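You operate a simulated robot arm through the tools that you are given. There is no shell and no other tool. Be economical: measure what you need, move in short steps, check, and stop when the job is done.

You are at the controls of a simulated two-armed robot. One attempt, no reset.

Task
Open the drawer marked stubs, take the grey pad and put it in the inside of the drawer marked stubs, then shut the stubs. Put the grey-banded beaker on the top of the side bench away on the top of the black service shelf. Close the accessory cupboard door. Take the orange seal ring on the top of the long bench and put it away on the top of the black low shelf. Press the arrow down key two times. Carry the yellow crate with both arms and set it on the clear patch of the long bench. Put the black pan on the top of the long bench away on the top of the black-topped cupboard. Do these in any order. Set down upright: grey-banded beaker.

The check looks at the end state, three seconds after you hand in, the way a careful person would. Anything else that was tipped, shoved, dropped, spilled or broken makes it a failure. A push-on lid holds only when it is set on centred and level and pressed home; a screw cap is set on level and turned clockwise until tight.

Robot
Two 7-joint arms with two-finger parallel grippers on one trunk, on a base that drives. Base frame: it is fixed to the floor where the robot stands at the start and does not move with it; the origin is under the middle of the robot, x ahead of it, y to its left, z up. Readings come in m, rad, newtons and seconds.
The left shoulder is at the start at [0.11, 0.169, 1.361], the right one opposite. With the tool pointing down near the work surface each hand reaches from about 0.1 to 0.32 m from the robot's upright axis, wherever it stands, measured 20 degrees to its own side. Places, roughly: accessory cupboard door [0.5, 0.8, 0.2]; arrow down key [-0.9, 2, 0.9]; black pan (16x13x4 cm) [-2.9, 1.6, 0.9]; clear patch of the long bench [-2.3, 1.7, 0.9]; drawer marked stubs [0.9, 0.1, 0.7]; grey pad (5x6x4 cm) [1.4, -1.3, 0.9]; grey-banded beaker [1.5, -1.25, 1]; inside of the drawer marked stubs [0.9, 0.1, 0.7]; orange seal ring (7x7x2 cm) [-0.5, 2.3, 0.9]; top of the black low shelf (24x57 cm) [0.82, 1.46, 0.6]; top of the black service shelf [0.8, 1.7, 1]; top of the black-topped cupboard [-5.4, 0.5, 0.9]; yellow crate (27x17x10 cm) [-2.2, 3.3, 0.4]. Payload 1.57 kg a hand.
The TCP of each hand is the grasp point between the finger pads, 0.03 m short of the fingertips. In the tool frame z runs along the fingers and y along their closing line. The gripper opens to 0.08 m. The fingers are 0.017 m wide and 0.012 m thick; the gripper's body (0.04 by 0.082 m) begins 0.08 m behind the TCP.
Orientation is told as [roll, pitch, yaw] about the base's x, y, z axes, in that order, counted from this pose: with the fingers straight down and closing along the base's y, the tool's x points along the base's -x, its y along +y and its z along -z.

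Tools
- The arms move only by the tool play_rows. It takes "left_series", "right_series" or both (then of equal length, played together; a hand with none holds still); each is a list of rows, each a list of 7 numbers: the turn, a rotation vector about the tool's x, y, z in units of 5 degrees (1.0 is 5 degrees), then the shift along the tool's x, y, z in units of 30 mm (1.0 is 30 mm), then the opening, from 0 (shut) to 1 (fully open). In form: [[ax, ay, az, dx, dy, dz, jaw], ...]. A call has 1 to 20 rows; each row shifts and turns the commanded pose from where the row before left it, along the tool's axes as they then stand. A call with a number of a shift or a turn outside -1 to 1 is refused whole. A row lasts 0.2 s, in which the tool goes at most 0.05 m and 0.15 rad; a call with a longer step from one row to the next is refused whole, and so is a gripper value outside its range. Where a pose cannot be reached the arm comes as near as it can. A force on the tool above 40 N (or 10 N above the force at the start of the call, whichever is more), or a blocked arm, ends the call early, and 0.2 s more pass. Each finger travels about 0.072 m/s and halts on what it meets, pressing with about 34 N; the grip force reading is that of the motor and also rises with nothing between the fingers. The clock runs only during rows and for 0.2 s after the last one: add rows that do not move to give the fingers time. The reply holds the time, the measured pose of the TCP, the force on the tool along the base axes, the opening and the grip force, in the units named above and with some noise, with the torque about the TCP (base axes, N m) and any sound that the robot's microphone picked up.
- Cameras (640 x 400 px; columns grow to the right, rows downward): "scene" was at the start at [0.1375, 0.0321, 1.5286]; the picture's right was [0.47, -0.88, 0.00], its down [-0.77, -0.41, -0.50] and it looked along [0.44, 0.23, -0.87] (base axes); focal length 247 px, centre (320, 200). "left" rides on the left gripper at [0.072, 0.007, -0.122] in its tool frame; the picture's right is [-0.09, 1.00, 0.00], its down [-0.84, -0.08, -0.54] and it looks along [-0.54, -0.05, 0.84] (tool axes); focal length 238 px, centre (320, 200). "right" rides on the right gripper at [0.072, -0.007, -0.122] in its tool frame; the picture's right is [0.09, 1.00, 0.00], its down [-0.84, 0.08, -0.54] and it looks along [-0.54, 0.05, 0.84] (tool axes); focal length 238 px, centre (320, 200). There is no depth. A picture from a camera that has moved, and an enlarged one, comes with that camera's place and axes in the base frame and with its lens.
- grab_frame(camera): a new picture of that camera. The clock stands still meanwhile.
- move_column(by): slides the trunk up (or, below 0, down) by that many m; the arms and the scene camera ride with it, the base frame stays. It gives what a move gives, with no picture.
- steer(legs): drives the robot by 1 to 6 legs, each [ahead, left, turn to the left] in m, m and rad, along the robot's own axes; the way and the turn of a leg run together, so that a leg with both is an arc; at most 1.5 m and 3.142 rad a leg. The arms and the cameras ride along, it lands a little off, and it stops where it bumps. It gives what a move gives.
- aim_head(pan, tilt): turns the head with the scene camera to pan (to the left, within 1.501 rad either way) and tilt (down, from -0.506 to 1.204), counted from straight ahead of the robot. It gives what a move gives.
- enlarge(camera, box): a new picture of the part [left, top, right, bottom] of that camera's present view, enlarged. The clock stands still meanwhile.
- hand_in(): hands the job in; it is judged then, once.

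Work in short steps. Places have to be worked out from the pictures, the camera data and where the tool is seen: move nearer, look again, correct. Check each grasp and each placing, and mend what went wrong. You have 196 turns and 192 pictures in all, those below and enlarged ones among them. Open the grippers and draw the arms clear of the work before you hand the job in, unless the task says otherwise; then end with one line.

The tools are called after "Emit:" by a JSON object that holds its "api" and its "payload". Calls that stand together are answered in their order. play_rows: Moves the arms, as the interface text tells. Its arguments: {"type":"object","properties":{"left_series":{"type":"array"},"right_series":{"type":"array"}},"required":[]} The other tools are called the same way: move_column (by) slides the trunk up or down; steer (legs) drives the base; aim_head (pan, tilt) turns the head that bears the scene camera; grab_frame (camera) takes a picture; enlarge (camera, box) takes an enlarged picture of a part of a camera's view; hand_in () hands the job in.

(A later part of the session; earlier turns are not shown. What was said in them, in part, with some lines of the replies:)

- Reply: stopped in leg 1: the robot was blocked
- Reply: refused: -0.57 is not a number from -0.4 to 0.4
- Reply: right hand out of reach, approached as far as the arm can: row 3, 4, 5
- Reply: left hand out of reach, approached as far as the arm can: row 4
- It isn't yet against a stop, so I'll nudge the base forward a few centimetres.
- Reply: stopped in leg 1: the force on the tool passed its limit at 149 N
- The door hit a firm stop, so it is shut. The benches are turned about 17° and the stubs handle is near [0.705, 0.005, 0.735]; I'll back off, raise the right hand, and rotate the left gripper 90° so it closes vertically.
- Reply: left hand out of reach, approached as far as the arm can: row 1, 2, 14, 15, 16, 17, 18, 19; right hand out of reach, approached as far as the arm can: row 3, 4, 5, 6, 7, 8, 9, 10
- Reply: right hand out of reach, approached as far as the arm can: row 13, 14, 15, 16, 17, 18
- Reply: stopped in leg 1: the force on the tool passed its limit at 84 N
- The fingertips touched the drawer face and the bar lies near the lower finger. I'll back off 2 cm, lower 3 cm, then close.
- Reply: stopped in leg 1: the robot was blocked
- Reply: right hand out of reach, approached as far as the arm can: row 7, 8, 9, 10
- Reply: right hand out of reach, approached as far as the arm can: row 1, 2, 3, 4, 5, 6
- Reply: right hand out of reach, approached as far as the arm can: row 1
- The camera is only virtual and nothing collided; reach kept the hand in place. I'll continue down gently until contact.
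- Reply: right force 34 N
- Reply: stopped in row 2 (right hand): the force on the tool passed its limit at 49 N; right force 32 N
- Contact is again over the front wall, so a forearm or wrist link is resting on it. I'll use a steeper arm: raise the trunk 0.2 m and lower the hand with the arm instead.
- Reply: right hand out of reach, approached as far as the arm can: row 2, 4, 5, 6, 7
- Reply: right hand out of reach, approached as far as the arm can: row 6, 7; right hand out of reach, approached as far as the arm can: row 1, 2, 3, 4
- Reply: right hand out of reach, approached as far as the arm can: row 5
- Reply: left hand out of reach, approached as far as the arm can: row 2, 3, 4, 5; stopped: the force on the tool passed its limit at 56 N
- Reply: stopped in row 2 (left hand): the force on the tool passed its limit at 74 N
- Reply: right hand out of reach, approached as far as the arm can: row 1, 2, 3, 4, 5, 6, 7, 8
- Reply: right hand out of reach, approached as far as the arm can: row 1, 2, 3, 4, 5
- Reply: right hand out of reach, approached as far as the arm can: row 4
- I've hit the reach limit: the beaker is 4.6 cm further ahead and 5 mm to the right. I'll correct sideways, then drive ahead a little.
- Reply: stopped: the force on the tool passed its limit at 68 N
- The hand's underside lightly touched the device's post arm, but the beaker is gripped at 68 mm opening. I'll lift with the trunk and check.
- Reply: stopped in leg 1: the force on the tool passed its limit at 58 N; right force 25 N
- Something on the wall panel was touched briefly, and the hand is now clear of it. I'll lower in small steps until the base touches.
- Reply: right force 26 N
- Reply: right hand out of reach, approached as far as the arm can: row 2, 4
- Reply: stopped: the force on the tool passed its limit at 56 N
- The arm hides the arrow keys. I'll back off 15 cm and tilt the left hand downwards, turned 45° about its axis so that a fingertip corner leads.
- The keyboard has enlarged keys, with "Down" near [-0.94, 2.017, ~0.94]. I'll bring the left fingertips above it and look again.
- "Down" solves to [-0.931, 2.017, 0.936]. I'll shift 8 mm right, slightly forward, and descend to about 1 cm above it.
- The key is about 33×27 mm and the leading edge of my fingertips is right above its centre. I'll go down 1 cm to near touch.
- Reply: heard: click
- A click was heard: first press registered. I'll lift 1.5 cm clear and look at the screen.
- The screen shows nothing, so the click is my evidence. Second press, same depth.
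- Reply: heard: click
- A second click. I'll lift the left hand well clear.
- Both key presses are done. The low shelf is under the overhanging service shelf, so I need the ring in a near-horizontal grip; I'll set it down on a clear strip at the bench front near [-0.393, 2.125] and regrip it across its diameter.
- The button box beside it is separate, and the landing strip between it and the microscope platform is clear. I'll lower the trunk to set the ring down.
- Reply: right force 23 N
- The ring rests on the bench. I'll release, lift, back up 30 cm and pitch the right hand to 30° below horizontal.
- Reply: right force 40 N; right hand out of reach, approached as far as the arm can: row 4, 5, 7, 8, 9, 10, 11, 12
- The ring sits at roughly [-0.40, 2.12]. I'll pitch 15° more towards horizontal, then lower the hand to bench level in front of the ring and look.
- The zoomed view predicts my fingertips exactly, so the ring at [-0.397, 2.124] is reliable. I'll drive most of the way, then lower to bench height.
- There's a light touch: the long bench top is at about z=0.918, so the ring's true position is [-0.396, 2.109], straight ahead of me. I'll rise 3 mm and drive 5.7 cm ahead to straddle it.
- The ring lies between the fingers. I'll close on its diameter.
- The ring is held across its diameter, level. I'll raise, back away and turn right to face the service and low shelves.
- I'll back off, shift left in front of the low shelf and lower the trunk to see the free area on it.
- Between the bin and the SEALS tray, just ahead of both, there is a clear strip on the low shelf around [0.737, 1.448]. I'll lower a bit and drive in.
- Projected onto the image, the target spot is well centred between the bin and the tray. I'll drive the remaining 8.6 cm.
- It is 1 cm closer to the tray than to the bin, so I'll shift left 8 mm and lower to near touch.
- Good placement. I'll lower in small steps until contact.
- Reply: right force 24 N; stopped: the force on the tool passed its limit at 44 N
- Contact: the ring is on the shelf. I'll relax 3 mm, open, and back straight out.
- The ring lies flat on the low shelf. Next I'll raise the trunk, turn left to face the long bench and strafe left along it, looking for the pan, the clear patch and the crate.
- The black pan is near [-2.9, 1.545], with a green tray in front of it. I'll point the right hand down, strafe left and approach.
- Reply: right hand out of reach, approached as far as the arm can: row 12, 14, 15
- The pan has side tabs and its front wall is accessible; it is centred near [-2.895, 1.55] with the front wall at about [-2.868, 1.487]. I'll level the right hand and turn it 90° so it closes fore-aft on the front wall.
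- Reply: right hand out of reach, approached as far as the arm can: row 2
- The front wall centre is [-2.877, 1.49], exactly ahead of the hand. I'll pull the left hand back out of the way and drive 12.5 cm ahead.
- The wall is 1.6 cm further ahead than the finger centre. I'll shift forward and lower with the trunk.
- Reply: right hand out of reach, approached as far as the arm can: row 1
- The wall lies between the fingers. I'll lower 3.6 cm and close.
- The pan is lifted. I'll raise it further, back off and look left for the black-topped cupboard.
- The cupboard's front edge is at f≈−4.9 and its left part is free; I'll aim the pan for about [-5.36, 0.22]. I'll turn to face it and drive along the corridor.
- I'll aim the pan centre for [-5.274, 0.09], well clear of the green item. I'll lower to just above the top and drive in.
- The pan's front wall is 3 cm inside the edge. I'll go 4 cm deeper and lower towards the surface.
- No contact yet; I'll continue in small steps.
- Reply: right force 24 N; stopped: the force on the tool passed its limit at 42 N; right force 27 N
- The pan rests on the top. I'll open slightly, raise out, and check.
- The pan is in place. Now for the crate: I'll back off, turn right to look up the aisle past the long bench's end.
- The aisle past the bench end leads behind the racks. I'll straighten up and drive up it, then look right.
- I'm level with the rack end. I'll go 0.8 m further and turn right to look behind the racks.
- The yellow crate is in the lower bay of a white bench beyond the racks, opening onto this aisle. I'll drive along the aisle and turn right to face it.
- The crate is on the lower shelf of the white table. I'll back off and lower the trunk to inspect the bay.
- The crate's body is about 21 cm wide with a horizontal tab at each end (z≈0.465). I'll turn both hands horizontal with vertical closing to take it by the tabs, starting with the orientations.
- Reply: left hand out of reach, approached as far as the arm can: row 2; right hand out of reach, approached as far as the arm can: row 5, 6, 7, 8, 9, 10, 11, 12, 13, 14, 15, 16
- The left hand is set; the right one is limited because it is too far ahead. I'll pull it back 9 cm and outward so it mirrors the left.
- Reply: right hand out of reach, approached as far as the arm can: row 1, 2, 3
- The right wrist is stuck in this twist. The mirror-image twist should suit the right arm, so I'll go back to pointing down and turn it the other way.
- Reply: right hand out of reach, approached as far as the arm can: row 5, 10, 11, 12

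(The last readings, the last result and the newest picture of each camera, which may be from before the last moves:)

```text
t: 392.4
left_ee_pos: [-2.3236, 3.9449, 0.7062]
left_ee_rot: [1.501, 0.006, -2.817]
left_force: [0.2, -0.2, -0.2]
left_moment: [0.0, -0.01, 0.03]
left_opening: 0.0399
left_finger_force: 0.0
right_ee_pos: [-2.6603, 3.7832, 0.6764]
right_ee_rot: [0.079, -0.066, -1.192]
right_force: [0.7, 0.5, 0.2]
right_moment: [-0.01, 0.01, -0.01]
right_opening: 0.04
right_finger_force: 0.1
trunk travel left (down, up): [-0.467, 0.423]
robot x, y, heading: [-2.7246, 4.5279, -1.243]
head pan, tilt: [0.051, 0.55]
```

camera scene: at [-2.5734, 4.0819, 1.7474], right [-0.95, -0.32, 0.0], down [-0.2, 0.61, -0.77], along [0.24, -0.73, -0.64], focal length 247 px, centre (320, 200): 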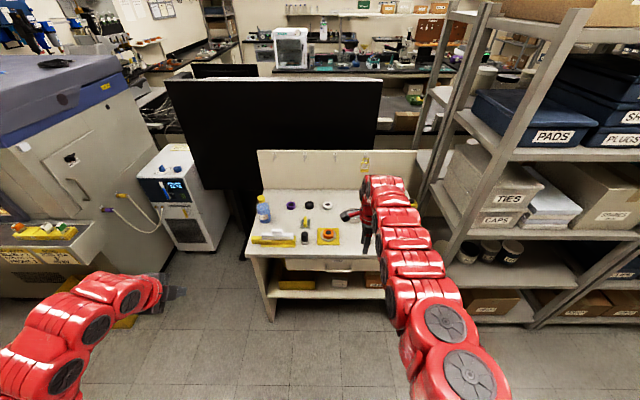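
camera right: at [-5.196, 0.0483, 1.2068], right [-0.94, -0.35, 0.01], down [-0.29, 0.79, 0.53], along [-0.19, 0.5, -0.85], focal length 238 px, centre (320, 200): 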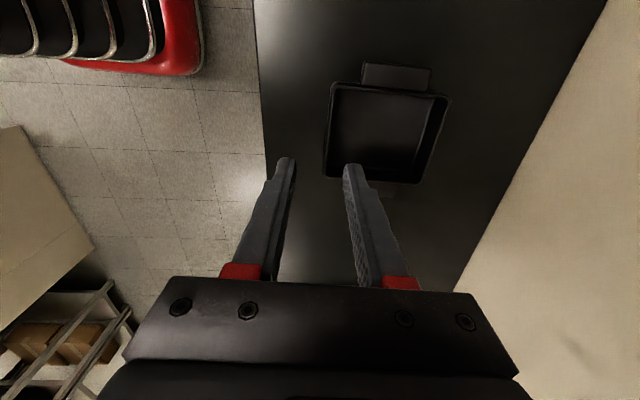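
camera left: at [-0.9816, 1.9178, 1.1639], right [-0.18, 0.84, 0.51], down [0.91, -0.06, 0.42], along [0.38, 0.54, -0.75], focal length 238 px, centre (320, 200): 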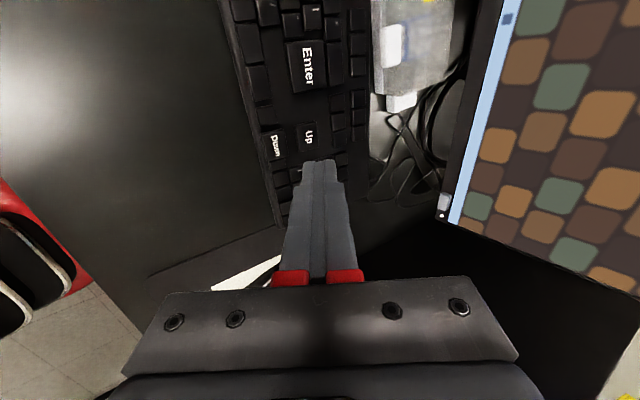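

Now I'll pitch it forward (a reachable configuration earlier) and then roll −90°.

Emit:
{"api": "play_rows", "payload": {"right_series": [[0, -1, 0, 0, 0, 0, 0.5], [0, -1, 0, 0, 0, 0, 0.5], [0, -1, 0, 0, 0, 0, 0.5], [0, -1, 0, 0, 0, 0, 0.5], [0, -1, 0, 0, 0, 0, 0.5], [0, -1, 0, 0, 0, 0, 0.5], [0, -1, 0, 0, 0, 0, 0.5], [0, -1, 0, 0, 0, 0, 0.5], [0, -1, 0, 0, 0, 0, 0.5], [0, -1, 0, 0, 0, 0, 0.5], [0, -1, 0, 0, 0, 0, 0.5], [0, -1, 0, 0, 0, 0, 0.5], [0, -1, 0, 0, 0, 0, 0.5], [0, -1, 0, 0, 0, 0, 0.5], [0, -1, 0, 0, 0, 0, 0.5], [0, -1, 0, 0, 0, 0, 0.5]]}}

Emit:
{"api": "play_rows", "payload": {"right_series": [[0, 0, -1, 0, 0, 0, 0.5], [0, 0, -1, 0, 0, 0, 0.5], [0, 0, -1, 0, 0, 0, 0.5], [0, 0, -1, 0, 0, 0, 0.5], [0, 0, -1, 0, 0, 0, 0.5], [0, 0, -1, 0, 0, 0, 0.5], [0, 0, -1, 0, 0, 0, 0.5], [0, 0, -1, 0, 0, 0, 0.5], [0, 0, -1, 0, 0, 0, 0.5], [0, 0, -1, 0, 0, 0, 0.5], [0, 0, -1, 0, 0, 0, 0.5], [0, 0, -1, 0, 0, 0, 0.5], [0, 0, -1, 0, 0, 0, 0.5], [0, 0, -1, 0, 0, 0, 0.5], [0, 0, -1, 0, 0, 0, 0.5], [0, 0, -1, 0, 0, 0, 0.5], [0, 0, -1, 0, 0, 0, 0.5], [0, 0, -1, 0, 0, 0, 0.5]]}}

Emit:
{"api": "grab_frame", "payload": {"camera": "scene"}}

```text
t: 395.8
left_ee_pos: [-2.3227, 3.9455, 0.7066]
left_ee_rot: [1.499, 0.006, -2.819]
left_force: [1.1, -0.4, -0.4]
left_moment: [0.01, 0.0, 0.01]
left_opening: 0.0402
left_finger_force: 0.0
right_ee_pos: [-2.645, 3.7321, 0.6636]
right_ee_rot: [0.548, -1.387, -1.71]
right_force: [0.0, 0.6, -0.6]
right_moment: [0.01, -0.01, 0.01]
right_opening: 0.04
right_finger_force: 0.0
right hand out of reach, approached as far as the arm can: row 5, 6, 7, 8, 9, 10, 11, 13
trunk travel left (down, up): [-0.467, 0.423]
robot x, y, heading: [-2.7226, 4.5291, -1.248]
head pan, tilt: [0.051, 0.55]
```

```text
t: 399.6
left_ee_pos: [-2.3237, 3.9447, 0.707]
left_ee_rot: [1.498, 0.004, -2.82]
left_force: [0.2, -0.7, 0.3]
left_moment: [0.02, 0.01, 0.0]
left_opening: 0.04
left_finger_force: 0.1
right_ee_pos: [-2.6432, 3.7319, 0.6665]
right_ee_rot: [-1.412, -0.096, 0.4]
right_force: [-0.1, 0.4, -0.2]
right_moment: [0.01, 0.02, 0.01]
right_opening: 0.04
right_finger_force: 0.1
right hand out of reach, approached as far as the arm can: row 9, 10
trunk travel left (down, up): [-0.467, 0.423]
robot x, y, heading: [-2.7242, 4.5284, -1.241]
head pan, tilt: [0.051, 0.55]
```

```text
52 pictures are left
camera scene: at [-2.6656, 4.3705, 1.3604], right [-0.93, -0.37, 0.0], down [-0.19, 0.49, -0.85], along [0.31, -0.79, -0.52], focal length 247 px, centre (320, 200)
```

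scene: 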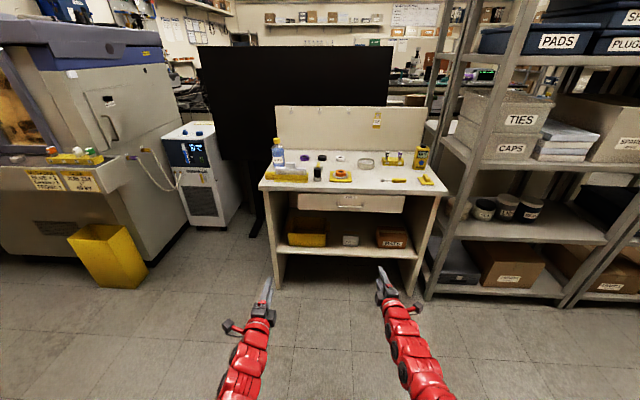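

Both hands now point forward with vertical closing. I'll true up the right hand's yaw, roll and pitch and draw it back to match the left.

Emit:
{"api": "play_rows", "payload": {"right_series": [[0, 1, 0, 0, 0, -1, 0.5], [0, 0, -1, 0, 0, -1, 0.5], [1, 0, 0, 0, 0, -1, 0.5], [0, 0, -0.12, 0, 0, -0.3, 0.5], [0, 0, 0, 0, 0, 0, 0.5]]}}

Emit:
{"api": "move_column", "payload": {"by": -0.22}}

```text
t: 400.8
left_ee_pos: [-2.323, 3.946, 0.7064]
left_ee_rot: [1.499, 0.005, -2.819]
left_force: [-0.4, 0.7, -0.2]
left_moment: [-0.04, 0.01, 0.01]
left_opening: 0.0401
left_finger_force: 0.1
right_ee_pos: [-2.6787, 3.8245, 0.6827]
right_ee_rot: [-1.491, 0.017, 0.327]
right_force: [-0.6, 0.4, 0.2]
right_moment: [-0.01, 0.0, 0.05]
right_opening: 0.0399
right_finger_force: 0.0
right hand out of reach, approached as far as the arm can: row 1
trunk travel left (down, up): [-0.467, 0.423]
robot x, y, heading: [-2.7235, 4.5288, -1.245]
head pan, tilt: [0.051, 0.55]
```

```text
t: 403.1
left_ee_pos: [-2.3236, 3.9461, 0.4864]
left_ee_rot: [1.499, 0.006, -2.818]
left_force: [-0.5, 0.1, 0.6]
left_moment: [-0.02, 0.04, 0.0]
left_opening: 0.0399
left_finger_force: 0.1
right_ee_pos: [-2.6791, 3.8244, 0.4636]
right_ee_rot: [-1.49, 0.016, 0.329]
right_force: [0.3, 0.3, 0.4]
right_moment: [-0.01, 0.0, -0.03]
right_opening: 0.0402
right_finger_force: 0.0
trunk travel left (down, up): [-0.247, 0.643]
robot x, y, heading: [-2.7219, 4.5284, -1.247]
head pan, tilt: [0.051, 0.55]
```

Both hands are aligned. I'll bring them together to 24.7 cm apart, shift the robot 13 cm left, and approach to 25 cm from the tabs.

Emit:
{"api": "play_rows", "payload": {"left_series": [[0, 0, 0, -0.72, -0.22, 0, 0.5], [0, 0, 0, -0.72, -0.22, 0, 0.5], [0, 0, 0, -0.72, -0.22, 0, 0.5]], "right_series": [[0, 0, 0, -0.72, 0, 0, 0.5], [0, 0, 0, -0.72, 0, 0, 0.5], [0, 0, 0, -0.72, 0, 0, 0.5]]}}

Emit:
{"api": "steer", "payload": {"legs": [[0, 0.128, 0], [0.4, 0, 0]]}}

Emit:
{"api": "enlarge", "payload": {"camera": "scene", "box": [200, 180, 440, 360]}}

Emit:
{"api": "grab_frame", "payload": {"camera": "right"}}

Emit:
{"api": "grab_frame", "payload": {"camera": "left"}}

```text
t: 403.9
left_ee_pos: [-2.3858, 3.9266, 0.4665]
left_ee_rot: [1.499, 0.007, -2.818]
left_force: [-0.2, 0.7, 0.5]
left_moment: [-0.05, 0.02, 0.06]
left_opening: 0.0399
left_finger_force: 0.0
right_ee_pos: [-2.6176, 3.8461, 0.4625]
right_ee_rot: [-1.491, 0.017, 0.329]
right_force: [0.6, 1.1, 0.6]
right_moment: [0.02, 0.0, -0.01]
right_opening: 0.0402
right_finger_force: 0.0
trunk travel left (down, up): [-0.247, 0.643]
robot x, y, heading: [-2.7223, 4.528, -1.248]
head pan, tilt: [0.051, 0.55]
```

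```text
t: 407.3
left_ee_pos: [-2.1332, 3.5882, 0.4682]
left_ee_rot: [1.498, 0.006, -2.816]
left_force: [-0.2, -0.8, 1.0]
left_moment: [-0.01, 0.02, -0.01]
left_opening: 0.0398
left_finger_force: 0.1
right_ee_pos: [-2.3644, 3.5062, 0.4611]
right_ee_rot: [-1.489, 0.015, 0.335]
right_force: [-0.4, 0.7, 0.1]
right_moment: [0.0, -0.01, -0.02]
right_opening: 0.0398
right_finger_force: 0.0
trunk travel left (down, up): [-0.247, 0.643]
robot x, y, heading: [-2.4761, 4.1871, -1.242]
head pan, tilt: [0.051, 0.55]
```

```text
2.22 times, centred on (320, 270) of scene
camera zoom: at [-2.4157, 4.0305, 1.1404], right [-0.93, -0.37, 0.0], down [-0.19, 0.49, -0.85], along [0.32, -0.79, -0.52], focal length 549 px, centre (320, 44)
```

zoom: 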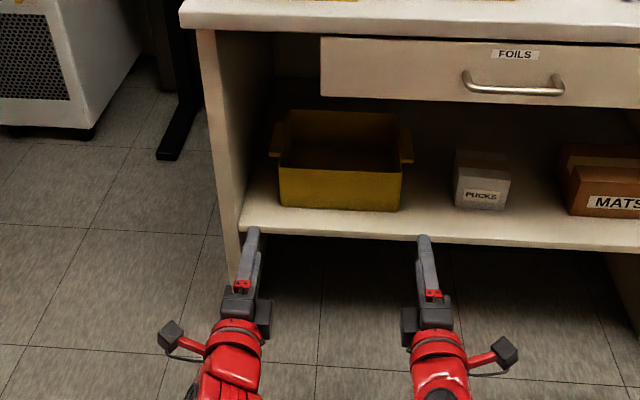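

```text
50 pictures are left
camera right: at [-2.473, 3.5969, 0.4795], right [-0.13, 0.04, -0.99], down [0.61, 0.79, -0.05], along [0.78, -0.61, -0.13], focal length 238 px, centre (320, 200)
```

right: 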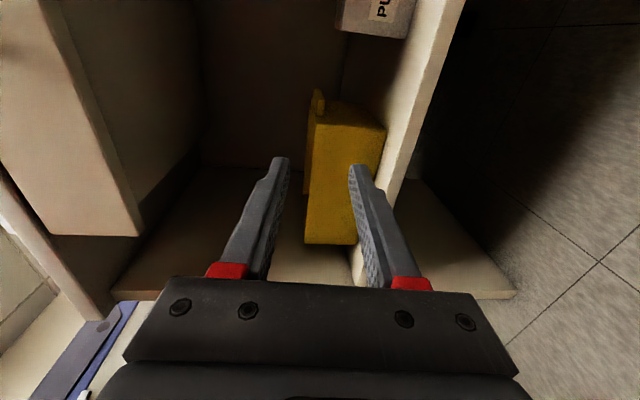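

```text
49 pictures are left
camera left: at [-2.1034, 3.7258, 0.4834], right [-0.07, -0.1, 0.99], down [-0.97, 0.25, -0.04], along [-0.24, -0.96, -0.11], focal length 238 px, centre (320, 200)
```

left: 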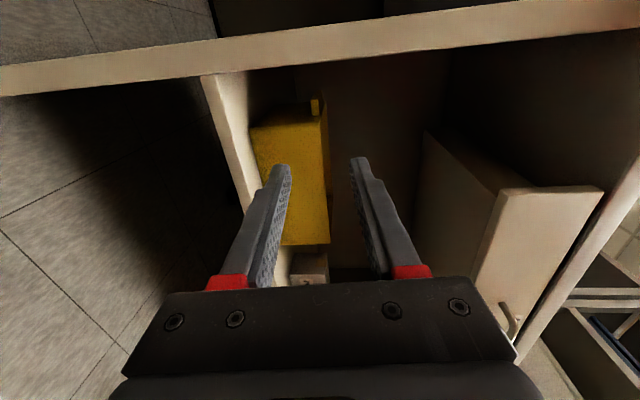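

Triangulated tab positions: left [-2.055, 3.352], right [-2.283, 3.280], z≈0.445. Both hands are laterally aligned, so I'll lower them to that height and drive ahead in two steps.

Emit:
{"api": "play_rows", "payload": {"left_series": [[0, 0, 0, 0, -0.77, 0, 0.5], [0, 0, 0, 0, 0, 0, 0.5]], "right_series": [[0, 0, 0, 0, 0.53, 0, 0.5], [0, 0, 0, 0, 0, 0, 0.5]]}}

Emit:
{"api": "steer", "payload": {"legs": [[0.13, 0, 0]]}}

Emit:
{"api": "grab_frame", "payload": {"camera": "right"}}

Emit:
{"api": "grab_frame", "payload": {"camera": "left"}}

Emit:
{"api": "enlarge", "payload": {"camera": "scene", "box": [240, 210, 400, 330]}}

```text
t: 407.9
left_ee_pos: [-2.1332, 3.5895, 0.4433]
left_ee_rot: [1.498, 0.005, -2.814]
left_force: [0.0, 0.2, -0.3]
left_moment: [0.0, -0.02, 0.01]
left_opening: 0.0399
left_finger_force: 0.0
right_ee_pos: [-2.3663, 3.5073, 0.446]
right_ee_rot: [-1.492, 0.016, 0.336]
right_force: [-0.7, -0.3, -0.3]
right_moment: [-0.01, -0.01, -0.02]
right_opening: 0.0402
right_finger_force: 0.0
trunk travel left (down, up): [-0.247, 0.643]
robot x, y, heading: [-2.4736, 4.1897, -1.243]
head pan, tilt: [0.051, 0.55]
```

```text
t: 409.2
left_ee_pos: [-2.0927, 3.4666, 0.4431]
left_ee_rot: [1.501, 0.006, -2.814]
left_force: [-0.4, 0.7, 0.6]
left_moment: [0.0, 0.0, 0.03]
left_opening: 0.0401
left_finger_force: 0.2
right_ee_pos: [-2.3251, 3.3832, 0.4452]
right_ee_rot: [-1.491, 0.016, 0.333]
right_force: [0.4, -0.1, -0.7]
right_moment: [-0.01, -0.01, 0.02]
right_opening: 0.04
right_finger_force: 0.1
trunk travel left (down, up): [-0.247, 0.643]
robot x, y, heading: [-2.4333, 4.0662, -1.241]
head pan, tilt: [0.051, 0.55]
```

```text
48 pictures are left
camera right: at [-2.4336, 3.4753, 0.4631], right [-0.13, 0.04, -0.99], down [0.61, 0.79, -0.05], along [0.78, -0.61, -0.13], focal length 238 px, centre (320, 200)
```

right: 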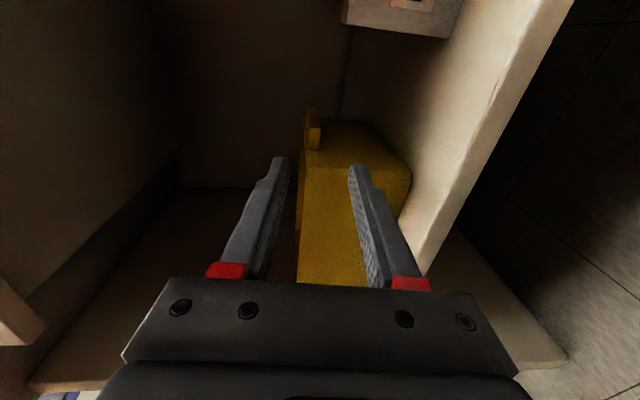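

```text
47 pictures are left
camera left: at [-2.0629, 3.6045, 0.4596], right [-0.07, -0.1, 0.99], down [-0.97, 0.25, -0.04], along [-0.24, -0.96, -0.11], focal length 238 px, centre (320, 200)
```

left: 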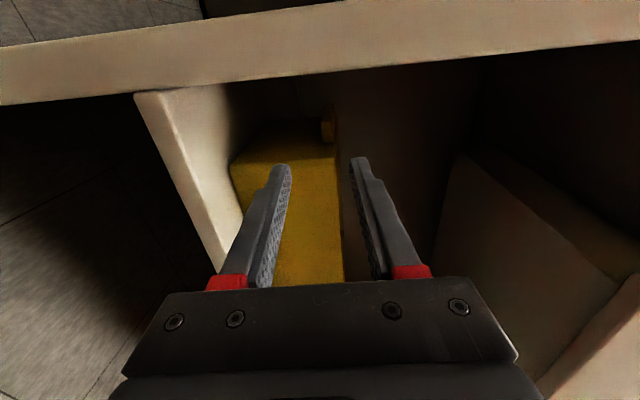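

```text
3.33 times, centred on (320, 270) of scene
camera zoom: at [-2.3741, 3.9081, 1.1404], right [-0.93, -0.37, 0.0], down [-0.19, 0.49, -0.85], along [0.32, -0.79, -0.52], focal length 824 px, centre (320, -33)
```

zoom: 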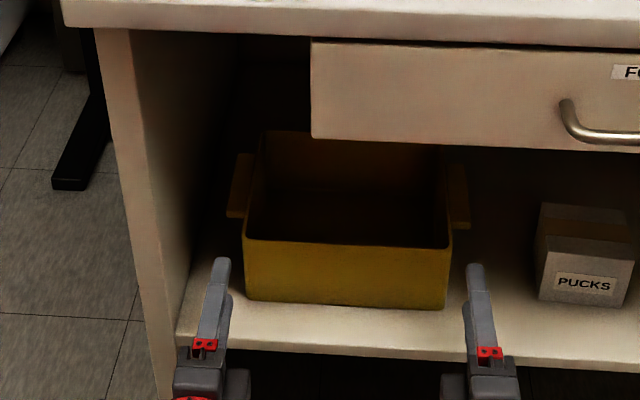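

Both tabs are lined up in height (≈0.443) and laterally (within 6 mm). I'll drive the last 12.5 cm and look.

Emit:
{"api": "steer", "payload": {"legs": [[0.125, 0.003, 0]]}}

Emit:
{"api": "grab_frame", "payload": {"camera": "right"}}

Emit:
{"api": "grab_frame", "payload": {"camera": "left"}}

```text
t: 410.4
left_ee_pos: [-2.0482, 3.3476, 0.4431]
left_ee_rot: [1.498, 0.004, -2.815]
left_force: [-0.6, 1.9, -0.5]
left_moment: [0.0, 0.01, 0.0]
left_opening: 0.04
left_finger_force: 0.0
right_ee_pos: [-2.2826, 3.2651, 0.4449]
right_ee_rot: [-1.493, 0.015, 0.334]
right_force: [-0.2, 0.2, -0.3]
right_moment: [0.01, 0.02, 0.0]
right_opening: 0.0403
right_finger_force: 0.1
trunk travel left (down, up): [-0.247, 0.643]
robot x, y, heading: [-2.3874, 3.9494, -1.246]
head pan, tilt: [0.051, 0.55]
```

```text
45 pictures are left
camera right: at [-2.3898, 3.3559, 0.4631], right [-0.13, 0.04, -0.99], down [0.61, 0.79, -0.05], along [0.78, -0.61, -0.13], focal length 238 px, centre (320, 200)
```

right: 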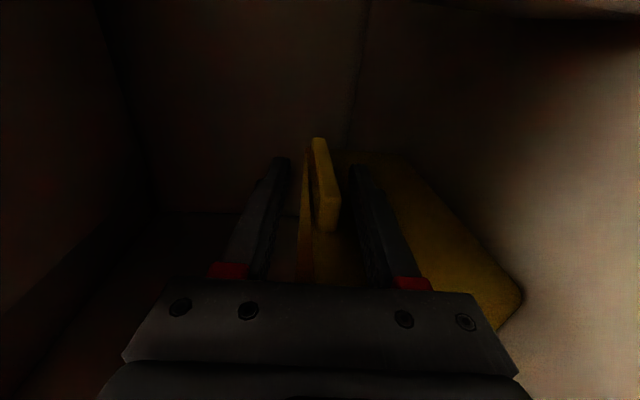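

```text
44 pictures are left
camera left: at [-2.0191, 3.485, 0.4596], right [-0.07, -0.1, 0.99], down [-0.97, 0.25, -0.04], along [-0.24, -0.96, -0.11], focal length 238 px, centre (320, 200)
```

left: 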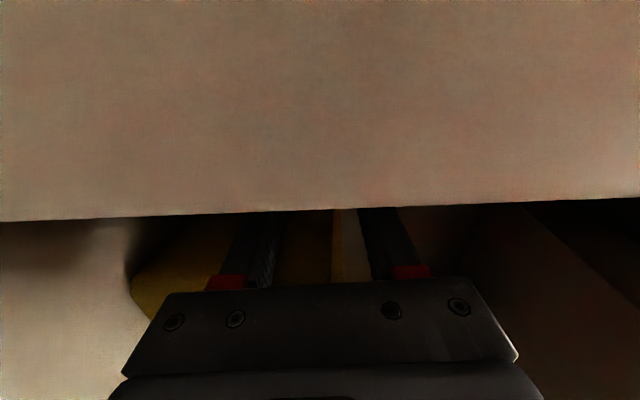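

The right tab is between the fingers, and the left should mirror it. I'll close both hands.

Emit:
{"api": "play_rows", "payload": {"left_series": [[0, 0, 0, 0, 0, 0, 0.3], [0, 0, 0, 0, 0, 0, 0.1], [0, 0, 0, 0, 0, 0, 0], [0, 0, 0, 0, 0, 0, 0], [0, 0, 0, 0, 0, 0, 0]], "right_series": [[0, 0, 0, 0, 0, 0, 0.3], [0, 0, 0, 0, 0, 0, 0.1], [0, 0, 0, 0, 0, 0, 0], [0, 0, 0, 0, 0, 0, 0], [0, 0, 0, 0, 0, 0, 0]]}}

Emit:
{"api": "move_column", "payload": {"by": 0.04}}

Emit:
{"api": "enlarge", "payload": {"camera": "scene", "box": [230, 220, 410, 355]}}

```text
t: 411.6
left_ee_pos: [-2.0481, 3.3474, 0.4477]
left_ee_rot: [1.505, 0.004, -2.817]
left_force: [5.4, -3.1, 21.7]
left_moment: [-1.56, -0.4, 0.02]
left_opening: 0.012
left_finger_force: 29.2
right_ee_pos: [-2.2829, 3.2656, 0.4476]
right_ee_rot: [-1.491, 0.017, 0.332]
right_force: [-1.3, -1.0, 0.6]
right_moment: [-1.47, -0.88, 0.01]
right_opening: 0.0131
right_finger_force: 29.9
trunk travel left (down, up): [-0.247, 0.643]
robot x, y, heading: [-2.3873, 3.9457, -1.245]
head pan, tilt: [0.051, 0.55]
```

```text
t: 412.5
left_ee_pos: [-2.0473, 3.3473, 0.4819]
left_ee_rot: [1.497, 0.005, -2.813]
left_force: [2.2, -4.8, -3.2]
left_moment: [0.51, 0.47, 0.7]
left_opening: 0.0122
left_finger_force: 29.3
right_ee_pos: [-2.2819, 3.265, 0.4855]
right_ee_rot: [-1.492, 0.015, 0.333]
right_force: [-1.9, 4.6, -1.9]
right_moment: [-0.38, -0.44, 0.5]
right_opening: 0.0119
right_finger_force: 29.1
trunk travel left (down, up): [-0.287, 0.603]
robot x, y, heading: [-2.3857, 3.9438, -1.243]
head pan, tilt: [0.051, 0.55]
```

```text
2.96 times, centred on (320, 288) of scene
camera zoom: at [-2.3302, 3.7884, 1.1803], right [-0.93, -0.37, 0.0], down [-0.19, 0.49, -0.85], along [0.32, -0.79, -0.52], focal length 732 px, centre (320, -59)
```

zoom: 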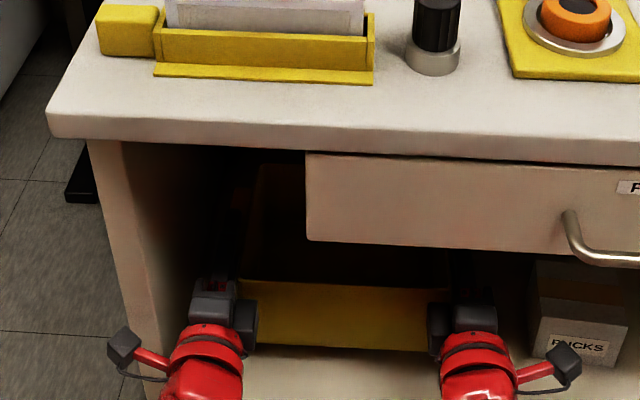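

Both tabs are held and the crate is off the shelf. I'll back straight out 45 cm.

Emit:
{"api": "steer", "payload": {"legs": [[-0.45, 0, 0]]}}

Emit:
{"api": "enlarge", "payload": {"camera": "scene", "box": [200, 180, 440, 360]}}

```text
t: 415.1
left_ee_pos: [-2.1882, 3.7674, 0.4812]
left_ee_rot: [1.499, 0.005, -2.808]
left_force: [-1.3, 3.5, -1.8]
left_moment: [0.54, 0.71, -0.3]
left_opening: 0.0119
left_finger_force: 29.0
right_ee_pos: [-2.4202, 3.6836, 0.4857]
right_ee_rot: [-1.49, 0.015, 0.339]
right_force: [1.1, -3.1, -3.0]
right_moment: [-0.49, -0.47, -0.62]
right_opening: 0.0118
right_finger_force: 29.3
trunk travel left (down, up): [-0.287, 0.603]
robot x, y, heading: [-2.5344, 4.367, -1.237]
head pan, tilt: [0.051, 0.55]
```

```text
2.22 times, centred on (320, 270) of scene
camera zoom: at [-2.4729, 4.2061, 1.1804], right [-0.93, -0.38, 0.0], down [-0.2, 0.48, -0.85], along [0.32, -0.79, -0.52], focal length 549 px, centre (320, 44)
```

zoom: 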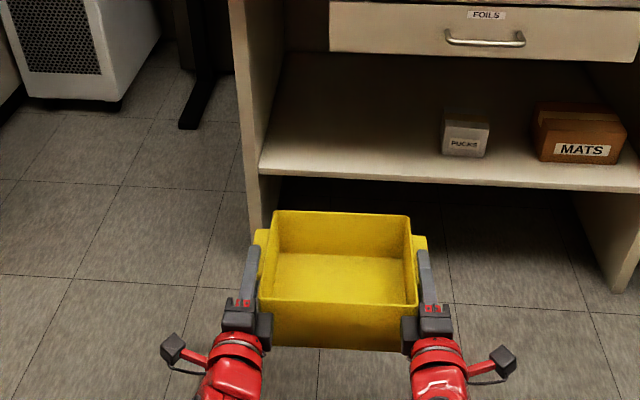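

The crate came out cleanly. I'll raise it to carrying height and drive back: along the rear aisle facing −f, then turn right and reverse down the side aisle.

Emit:
{"api": "move_column", "payload": {"by": 0.4}}

Emit:
{"api": "move_column", "payload": {"by": 0.2}}

Emit:
{"api": "steer", "payload": {"legs": [[0, 0, -1.58], [1.4, 0.1, 0]]}}

Emit:
{"api": "grab_frame", "payload": {"camera": "scene"}}

```text
t: 419.0
left_ee_pos: [-2.1884, 3.7656, 0.8833]
left_ee_rot: [1.5, 0.005, -2.809]
left_force: [0.8, -1.3, -1.5]
left_moment: [0.55, 0.65, 0.09]
left_opening: 0.0117
left_finger_force: 29.0
right_ee_pos: [-2.422, 3.6815, 0.8852]
right_ee_rot: [-1.49, 0.016, 0.339]
right_force: [0.4, 1.2, -2.9]
right_moment: [-0.52, -0.53, 0.03]
right_opening: 0.0118
right_finger_force: 28.8
trunk travel left (down, up): [-0.687, 0.203]
robot x, y, heading: [-2.5307, 4.3645, -1.235]
head pan, tilt: [0.051, 0.55]
```

```text
t: 421.1
left_ee_pos: [-2.1882, 3.7651, 1.0838]
left_ee_rot: [1.499, 0.005, -2.808]
left_force: [-0.3, 1.1, -1.7]
left_moment: [0.55, 0.71, -0.09]
left_opening: 0.012
left_finger_force: 29.3
right_ee_pos: [-2.4211, 3.6817, 1.085]
right_ee_rot: [-1.49, 0.016, 0.34]
right_force: [1.0, -0.7, -4.1]
right_moment: [-0.47, -0.51, -0.11]
right_opening: 0.012
right_finger_force: 28.7
trunk travel left (down, up): [-0.887, 0.003]
robot x, y, heading: [-2.5341, 4.3623, -1.233]
head pan, tilt: [0.051, 0.55]
```

```text
t: 431.9
left_ee_pos: [-4.3953, 3.4963, 1.0827]
left_ee_rot: [1.499, 0.006, 1.901]
left_force: [0.2, 0.1, -1.7]
left_moment: [0.66, -0.52, -0.04]
left_opening: 0.012
left_finger_force: 29.4
right_ee_pos: [-4.4797, 3.7291, 1.0833]
right_ee_rot: [-1.492, 0.017, -1.235]
right_force: [0.2, 0.5, -3.0]
right_moment: [-0.52, 0.47, 0.03]
right_opening: 0.0117
right_finger_force: 29.2
trunk travel left (down, up): [-0.887, 0.003]
robot x, y, heading: [-3.791, 3.8396, -2.81]
head pan, tilt: [0.051, 0.55]
```

```text
41 pictures are left
camera scene: at [-3.9571, 3.7787, 1.7804], right [-0.37, 0.93, 0.0], down [0.49, 0.19, -0.85], along [-0.79, -0.32, -0.52], focal length 247 px, centre (320, 200)
```

scene: 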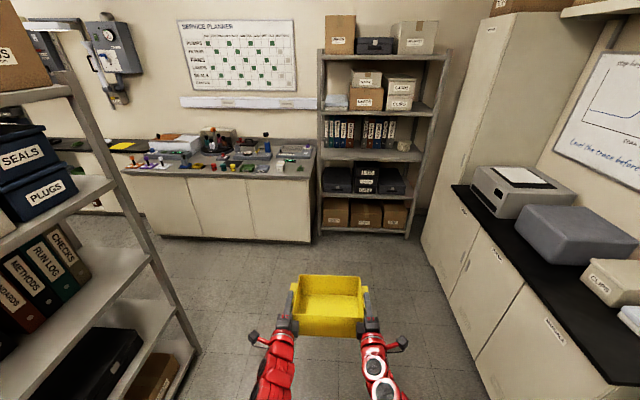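

The way is clear. I'll drive on, turn right to face up the room and reverse down the side aisle, checking midway.

Emit:
{"api": "steer", "payload": {"legs": [[1.37, 0, 0], [0, 0, -1.575], [0, 0.1, 0], [-1.4, 0, 0]]}}

Emit:
{"api": "aim_head", "payload": {"pan": -1.2, "tilt": 0.6}}

Emit:
{"api": "grab_frame", "payload": {"camera": "scene"}}

```text
t: 449.8
left_ee_pos: [-5.0883, 2.6594, 1.0823]
left_ee_rot: [1.499, 0.006, 0.338]
left_force: [0.1, 0.6, -1.3]
left_moment: [-0.49, -0.64, -0.02]
left_opening: 0.0118
left_finger_force: 29.9
right_ee_pos: [-4.8556, 2.7435, 1.0843]
right_ee_rot: [-1.491, 0.015, -2.8]
right_force: [0.5, -0.2, -3.3]
right_moment: [0.41, 0.53, 0.03]
right_opening: 0.0119
right_finger_force: 29.7
trunk travel left (down, up): [-0.887, 0.003]
robot x, y, heading: [-4.7478, 2.062, 1.907]
head pan, tilt: [0.051, 0.55]
```

```text
t: 451.2
left_ee_pos: [-5.0884, 2.6589, 1.0833]
left_ee_rot: [1.499, 0.005, 0.336]
left_force: [-0.3, 0.2, -1.5]
left_moment: [-0.55, -0.63, -0.07]
left_opening: 0.0118
left_finger_force: 29.1
right_ee_pos: [-4.8553, 2.7444, 1.0856]
right_ee_rot: [-1.49, 0.015, -2.8]
right_force: [0.7, -1.7, -3.2]
right_moment: [0.46, 0.56, 0.28]
right_opening: 0.0119
right_finger_force: 29.2
trunk travel left (down, up): [-0.887, 0.003]
robot x, y, heading: [-4.7431, 2.0647, 1.909]
head pan, tilt: [-1.201, 0.6]
```

```text
40 pictures are left
camera scene: at [-4.7037, 2.1973, 1.7759], right [0.65, -0.76, 0.0], down [-0.43, -0.37, -0.82], along [0.63, 0.54, -0.57], focal length 247 px, centre (320, 200)
```

scene: 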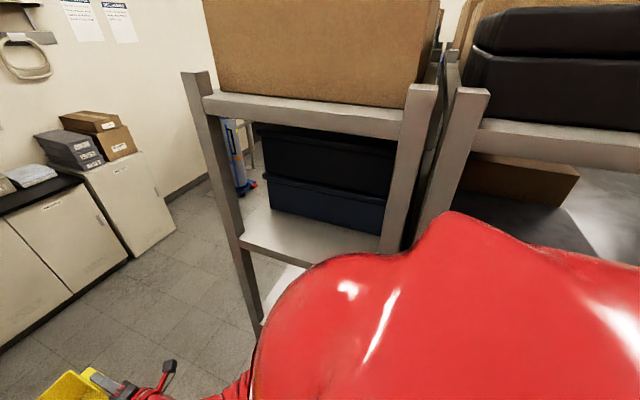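

On track (f≈−3.84). I'll keep reversing to the main corridor and then strafe right towards the clear patch.

Emit:
{"api": "steer", "payload": {"legs": [[0, 0, -0.016], [-1.2, 0, 0], [-1.1, 0, 0], [0, -1.1, 0]]}}

Emit:
{"api": "aim_head", "payload": {"pan": -0.3, "tilt": 0.6}}

Emit:
{"api": "grab_frame", "payload": {"camera": "scene"}}

```text
t: 468.1
left_ee_pos: [-3.3532, 0.8023, 1.0831]
left_ee_rot: [1.499, 0.005, 0.324]
left_force: [1.1, 0.0, -2.7]
left_moment: [-0.53, -0.62, 0.07]
left_opening: 0.0121
left_finger_force: 29.2
right_ee_pos: [-3.1205, 0.8825, 1.0855]
right_ee_rot: [-1.491, 0.016, -2.812]
right_force: [-1.5, 0.2, -2.8]
right_moment: [0.44, 0.45, -0.13]
right_opening: 0.0116
right_finger_force: 29.7
trunk travel left (down, up): [-0.887, 0.003]
robot x, y, heading: [-3.0131, 0.1999, 1.899]
head pan, tilt: [-1.201, 0.6]
```

```text
t: 469.3
left_ee_pos: [-3.3533, 0.8021, 1.0829]
left_ee_rot: [1.497, 0.005, 0.323]
left_force: [-0.3, 0.7, -2.3]
left_moment: [-0.5, -0.68, -0.05]
left_opening: 0.0119
left_finger_force: 29.7
right_ee_pos: [-3.1198, 0.884, 1.0846]
right_ee_rot: [-1.491, 0.016, -2.812]
right_force: [0.4, -0.4, -2.9]
right_moment: [0.44, 0.52, 0.15]
right_opening: 0.0119
right_finger_force: 29.4
trunk travel left (down, up): [-0.887, 0.003]
robot x, y, heading: [-3.013, 0.2016, 1.895]
head pan, tilt: [-0.3, 0.6]
```

```text
39 pictures are left
camera scene: at [-3.045, 0.3665, 1.7758], right [1.0, 0.02, 0.0], down [0.01, -0.57, -0.82], along [-0.02, 0.82, -0.57], focal length 247 px, centre (320, 200)
```

scene: 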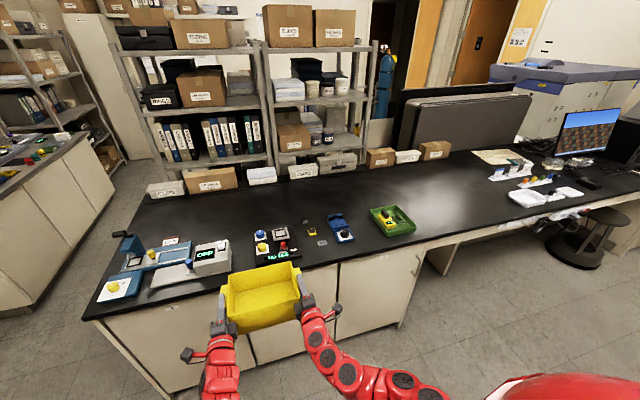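

The clear patch lies between the green tray and the white trays, as expected. I'll strafe right 1.15 m and then move forward part-way.

Emit:
{"api": "steer", "payload": {"legs": [[0, -1.15, 0], [0.3, 0, 0]]}}

Emit:
{"api": "aim_head", "payload": {"pan": 0.0, "tilt": 0.75}}

Emit:
{"api": "grab_frame", "payload": {"camera": "scene"}}

```text
t: 476.7
left_ee_pos: [-2.332, 1.443, 1.0825]
left_ee_rot: [1.499, 0.007, 0.299]
left_force: [-0.5, -0.1, -1.8]
left_moment: [-0.55, -0.66, 0.04]
left_opening: 0.0121
left_finger_force: 29.3
right_ee_pos: [-2.0965, 1.5181, 1.0839]
right_ee_rot: [-1.49, 0.017, -2.836]
right_force: [-0.1, 0.5, -3.1]
right_moment: [0.47, 0.46, 0.01]
right_opening: 0.0117
right_finger_force: 28.9
trunk travel left (down, up): [-0.887, 0.003]
robot x, y, heading: [-2.011, 0.8349, 1.875]
head pan, tilt: [-0.3, 0.6]
```

```text
t: 477.5
left_ee_pos: [-2.3327, 1.4452, 1.0821]
left_ee_rot: [1.496, 0.005, 0.297]
left_force: [-0.5, -1.1, -2.3]
left_moment: [-0.5, -0.63, -0.12]
left_opening: 0.0122
left_finger_force: 29.3
right_ee_pos: [-2.0968, 1.5208, 1.0844]
right_ee_rot: [-1.49, 0.015, -2.837]
right_force: [-0.2, -0.2, -2.2]
right_moment: [0.45, 0.5, 0.03]
right_opening: 0.012
right_finger_force: 29.5
trunk travel left (down, up): [-0.887, 0.003]
robot x, y, heading: [-2.0104, 0.8367, 1.869]
head pan, tilt: [0.0, 0.75]
```

```text
38 pictures are left
camera scene: at [-2.0599, 0.9927, 1.7629], right [0.96, 0.29, 0.0], down [0.2, -0.65, -0.73], along [-0.22, 0.7, -0.68], focal length 247 px, centre (320, 200)
```

scene: 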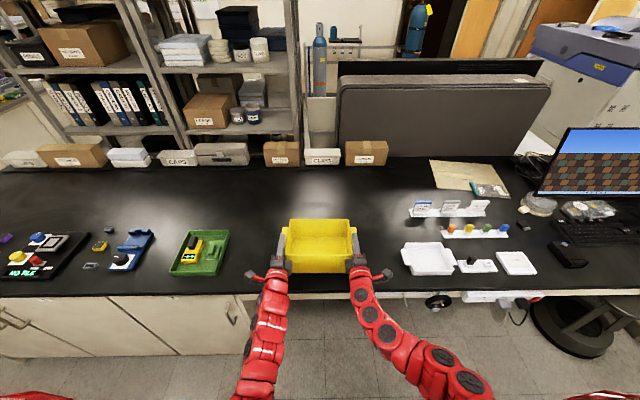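

The crate is over the bench front with clear space ahead. I'll move 23 cm further onto the patch and start lowering.

Emit:
{"api": "steer", "payload": {"legs": [[0.23, 0.017, 0.02]]}}

Emit:
{"api": "move_column", "payload": {"by": -0.055}}

Emit:
{"api": "grab_frame", "payload": {"camera": "scene"}}

```text
t: 479.2
left_ee_pos: [-2.4322, 1.6413, 1.0831]
left_ee_rot: [1.498, 0.004, 0.325]
left_force: [-0.8, 1.2, -2.2]
left_moment: [-0.56, -0.62, -0.01]
left_opening: 0.0119
left_finger_force: 29.1
right_ee_pos: [-2.198, 1.7231, 1.0851]
right_ee_rot: [-1.489, 0.016, -2.811]
right_force: [1.0, -1.9, -3.1]
right_moment: [0.46, 0.57, 0.36]
right_opening: 0.0121
right_finger_force: 29.6
trunk travel left (down, up): [-0.887, 0.003]
robot x, y, heading: [-2.0913, 1.0416, 1.895]
head pan, tilt: [0.0, 0.75]
```

```text
t: 480.2
left_ee_pos: [-2.4329, 1.6422, 1.0281]
left_ee_rot: [1.498, 0.005, 0.325]
left_force: [0.5, -0.4, -2.2]
left_moment: [-0.56, -0.65, -0.05]
left_opening: 0.0123
left_finger_force: 29.5
right_ee_pos: [-2.1979, 1.7236, 1.0306]
right_ee_rot: [-1.491, 0.016, -2.813]
right_force: [0.4, 0.0, -2.7]
right_moment: [0.48, 0.53, 0.0]
right_opening: 0.0119
right_finger_force: 29.0
trunk travel left (down, up): [-0.832, 0.058]
robot x, y, heading: [-2.0979, 1.0418, 1.894]
head pan, tilt: [0.0, 0.75]
```

```text
37 pictures are left
camera scene: at [-2.1478, 1.1957, 1.7081], right [0.95, 0.32, 0.0], down [0.22, -0.65, -0.73], along [-0.23, 0.69, -0.68], focal length 247 px, centre (320, 200)
```

scene: 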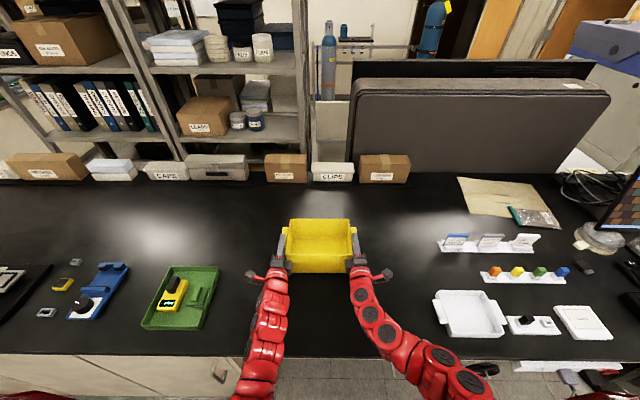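

The crate is over the patch at about [-2.315, 1.683]. I'll lower in small steps until contact.

Emit:
{"api": "move_column", "payload": {"by": -0.016}}

Emit:
{"api": "move_column", "payload": {"by": -0.008}}

Emit:
{"api": "move_column", "payload": {"by": -0.006}}

```text
t: 480.8
left_ee_pos: [-2.432, 1.6412, 1.018]
left_ee_rot: [1.507, 0.005, 0.323]
left_force: [-1.7, -2.5, 17.1]
left_moment: [1.53, 0.38, -0.38]
left_opening: 0.0124
left_finger_force: 29.6
right_ee_pos: [-2.1973, 1.7212, 1.017]
right_ee_rot: [-1.494, 0.016, -2.812]
right_force: [0.9, 3.9, 6.7]
right_moment: [1.48, 0.9, -0.11]
right_opening: 0.0128
right_finger_force: 29.5
trunk travel left (down, up): [-0.816, 0.074]
robot x, y, heading: [-2.0924, 1.042, 1.894]
head pan, tilt: [0.0, 0.75]
```

```text
t: 481.4
left_ee_pos: [-2.4306, 1.6358, 1.0121]
left_ee_rot: [1.513, 0.005, 0.322]
left_force: [-3.0, -9.3, 35.6]
left_moment: [1.63, 0.41, -0.07]
left_opening: 0.0142
left_finger_force: 30.7
right_ee_pos: [-2.1961, 1.7177, 1.0129]
right_ee_rot: [-1.5, 0.016, -2.813]
right_force: [5.8, -1.2, 17.2]
right_moment: [1.47, 0.89, 0.0]
right_opening: 0.0152
right_finger_force: 31.0
trunk travel left (down, up): [-0.808, 0.082]
robot x, y, heading: [-2.0958, 1.0383, 1.895]
head pan, tilt: [0.0, 0.75]
```

```text
t: 481.8
left_ee_pos: [-2.4323, 1.6408, 1.012]
left_ee_rot: [1.523, 0.006, 0.321]
left_force: [-2.8, -2.8, 13.8]
left_moment: [1.53, 0.44, 0.07]
left_opening: 0.0134
left_finger_force: 30.0
right_ee_pos: [-2.1976, 1.7218, 1.0126]
right_ee_rot: [-1.51, 0.022, -2.813]
right_force: [6.8, -1.9, 27.6]
right_moment: [1.58, 1.02, 0.0]
right_opening: 0.015
right_finger_force: 30.3
trunk travel left (down, up): [-0.805, 0.085]
robot x, y, heading: [-2.0902, 1.0407, 1.894]
head pan, tilt: [0.0, 0.75]
stopped: the force on the tool passed its limit at 50 N (the readings are from after the stop); the commanded pose is now the measured one
```

Contact on both sides: the crate is on the bench. I'll ease 4 mm, open both hands together and back straight out.

Emit:
{"api": "move_column", "payload": {"by": 0.005}}

Emit:
{"api": "play_rows", "payload": {"left_series": [[0, 0, 0, 0, 0, 0, 0.3], [0, 0, 0, 0, 0, 0, 0.5], [0, 0, 0, 0, 0, 0, 0.5], [0, 0, 0, 0, 0, 0, 0.5]], "right_series": [[0, 0, 0, 0, 0, 0, 0.3], [0, 0, 0, 0, 0, 0, 0.5], [0, 0, 0, 0, 0, 0, 0.5], [0, 0, 0, 0, 0, 0, 0.5]]}}

Emit:
{"api": "grab_frame", "payload": {"camera": "right"}}

Emit:
{"api": "grab_frame", "payload": {"camera": "left"}}

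```text
t: 482.4
left_ee_pos: [-2.4324, 1.6405, 1.0127]
left_ee_rot: [1.513, 0.006, 0.322]
left_force: [-1.3, -4.2, 8.3]
left_moment: [1.31, 0.35, -0.4]
left_opening: 0.0138
left_finger_force: 30.5
right_ee_pos: [-2.1988, 1.7222, 1.0123]
right_ee_rot: [-1.499, 0.018, -2.813]
right_force: [0.4, 4.5, 12.8]
right_moment: [1.34, 0.92, -0.1]
right_opening: 0.0148
right_finger_force: 30.6
trunk travel left (down, up): [-0.81, 0.08]
robot x, y, heading: [-2.0963, 1.0379, 1.896]
head pan, tilt: [0.0, 0.75]
```

```text
t: 483.4
left_ee_pos: [-2.4318, 1.642, 1.0123]
left_ee_rot: [1.513, 0.006, 0.323]
left_force: [-0.5, 0.9, 0.3]
left_moment: [-0.01, 0.02, -0.02]
left_opening: 0.04
left_finger_force: 0.1
right_ee_pos: [-2.1982, 1.7241, 1.0116]
right_ee_rot: [-1.499, 0.017, -2.813]
right_force: [0.6, -0.5, 0.5]
right_moment: [0.0, 0.06, 0.01]
right_opening: 0.0401
right_finger_force: 0.0
trunk travel left (down, up): [-0.81, 0.08]
robot x, y, heading: [-2.0956, 1.0402, 1.892]
head pan, tilt: [0.0, 0.75]
```

```text
36 pictures are left
camera right: at [-2.0923, 1.6325, 1.0288], right [0.13, -0.03, -0.99], down [-0.61, -0.79, -0.05], along [-0.78, 0.62, -0.12], focal length 238 px, centre (320, 200)
```

right: 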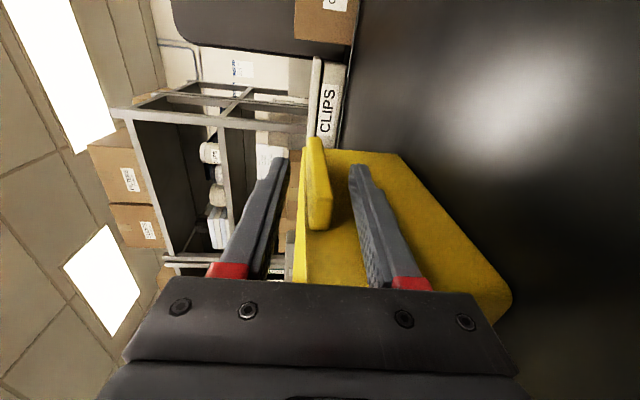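

```text
35 pictures are left
camera left: at [-2.4625, 1.5049, 1.0267], right [0.07, 0.09, 0.99], down [0.97, -0.25, -0.05], along [0.25, 0.96, -0.1], focal length 238 px, centre (320, 200)
```

left: 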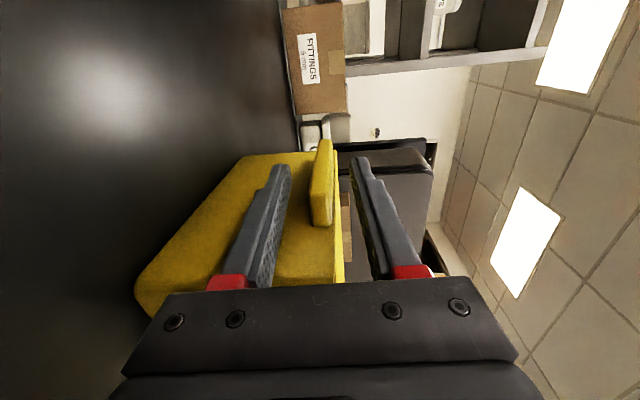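

Both hands are free of the tabs. I'll back out and raise.

Emit:
{"api": "steer", "payload": {"legs": [[-0.35, 0, 0]]}}

Emit:
{"api": "grab_frame", "payload": {"camera": "scene"}}

```text
t: 485.6
left_ee_pos: [-2.3214, 1.3082, 1.0118]
left_ee_rot: [1.511, 0.004, 0.325]
left_force: [0.1, -0.5, 0.4]
left_moment: [0.01, -0.01, -0.01]
left_opening: 0.04
left_finger_force: 0.0
right_ee_pos: [-2.086, 1.3895, 1.0119]
right_ee_rot: [-1.496, 0.019, -2.812]
right_force: [-0.3, 0.2, 0.8]
right_moment: [-0.01, 0.0, 0.03]
right_opening: 0.0399
right_finger_force: 0.0
trunk travel left (down, up): [-0.81, 0.08]
robot x, y, heading: [-1.9818, 0.7069, 1.896]
head pan, tilt: [0.0, 0.75]
```

```text
34 pictures are left
camera scene: at [-2.0352, 0.8616, 1.686], right [0.95, 0.32, 0.0], down [0.22, -0.65, -0.73], along [-0.23, 0.69, -0.68], focal length 247 px, centre (320, 200)
```

scene: 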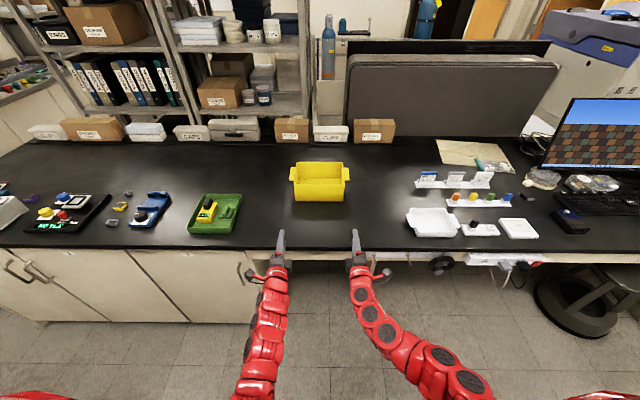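

The crate stands on the clear patch. For a final check I'll drive back along the corridor and look at the door, the drawer and the shelves.

Emit:
{"api": "steer", "payload": {"legs": [[0, -1.35, 0], [0, 0, -1.57]]}}

Emit:
{"api": "aim_head", "payload": {"pan": -0.25, "tilt": 0.5}}

Emit:
{"api": "grab_frame", "payload": {"camera": "scene"}}

Emit:
{"api": "enlarge", "payload": {"camera": "scene", "box": [260, 130, 500, 280]}}

```text
t: 496.4
left_ee_pos: [-0.0606, 1.517, 1.0103]
left_ee_rot: [1.511, 0.006, -1.224]
left_force: [0.1, -0.7, 0.4]
left_moment: [0.01, -0.01, -0.01]
left_opening: 0.0398
left_finger_force: 0.1
right_ee_pos: [0.0254, 1.285, 1.0122]
right_ee_rot: [-1.498, 0.019, 1.923]
right_force: [0.5, 0.6, 0.7]
right_moment: [0.0, -0.01, 0.02]
right_opening: 0.0402
right_finger_force: 0.1
trunk travel left (down, up): [-0.81, 0.08]
robot x, y, heading: [-0.6568, 1.164, 0.351]
head pan, tilt: [0.0, 0.75]
```

```text
t: 497.2
left_ee_pos: [-0.0616, 1.5167, 1.0102]
left_ee_rot: [1.512, 0.004, -1.224]
left_force: [0.1, -0.8, -0.3]
left_moment: [0.03, 0.01, -0.01]
left_opening: 0.0397
left_finger_force: 0.1
right_ee_pos: [0.0265, 1.2846, 1.0118]
right_ee_rot: [-1.497, 0.02, 1.922]
right_force: [-0.4, 0.2, 1.0]
right_moment: [-0.01, 0.0, 0.04]
right_opening: 0.0399
right_finger_force: 0.1
trunk travel left (down, up): [-0.81, 0.08]
robot x, y, heading: [-0.6559, 1.1623, 0.35]
head pan, tilt: [-0.25, 0.499]
```

```text
33 pictures are left
camera scene: at [-0.4909, 1.2018, 1.7079], right [0.1, -0.99, 0.0], down [-0.48, -0.05, -0.88], along [0.87, 0.09, -0.48], focal length 247 px, centre (320, 200)
```

scene: 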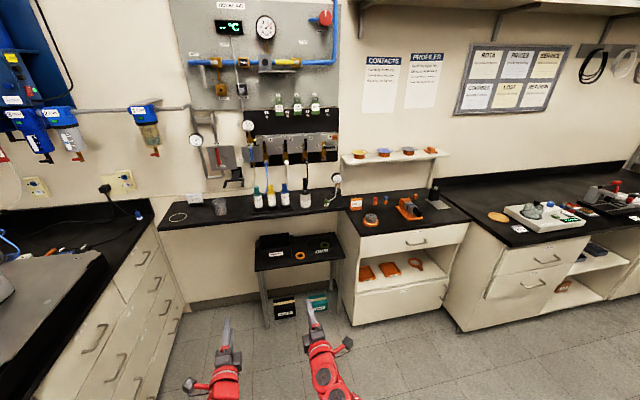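

```text
2.67 times, centred on (380, 205) of scene
camera zoom: at [-0.4909, 1.2018, 1.7079], right [0.1, -0.99, 0.0], down [-0.48, -0.05, -0.88], along [0.87, 0.09, -0.48], focal length 659 px, centre (160, 187)
```

zoom: 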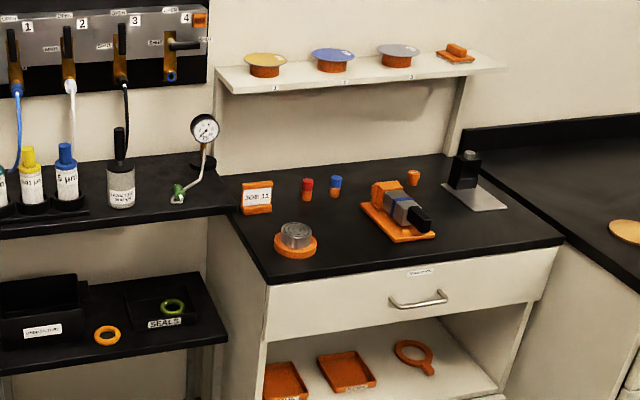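

The door and drawer are shut, the beaker stands upright on the service shelf, and the ring lies on the low shelf. Both grippers are open and clear, so I'm handing in.

Emit:
{"api": "hand_in", "payload": {}}

```text
The job is handed in.
```

All seven tasks are done and the job is handed in. The two "Down" key presses are confirmed only by the clicks I heard, because the screen showed no change. On the way, the hand brushed a bench instrument's post arm and the wall panel behind the service shelf. I saw nothing displaced.
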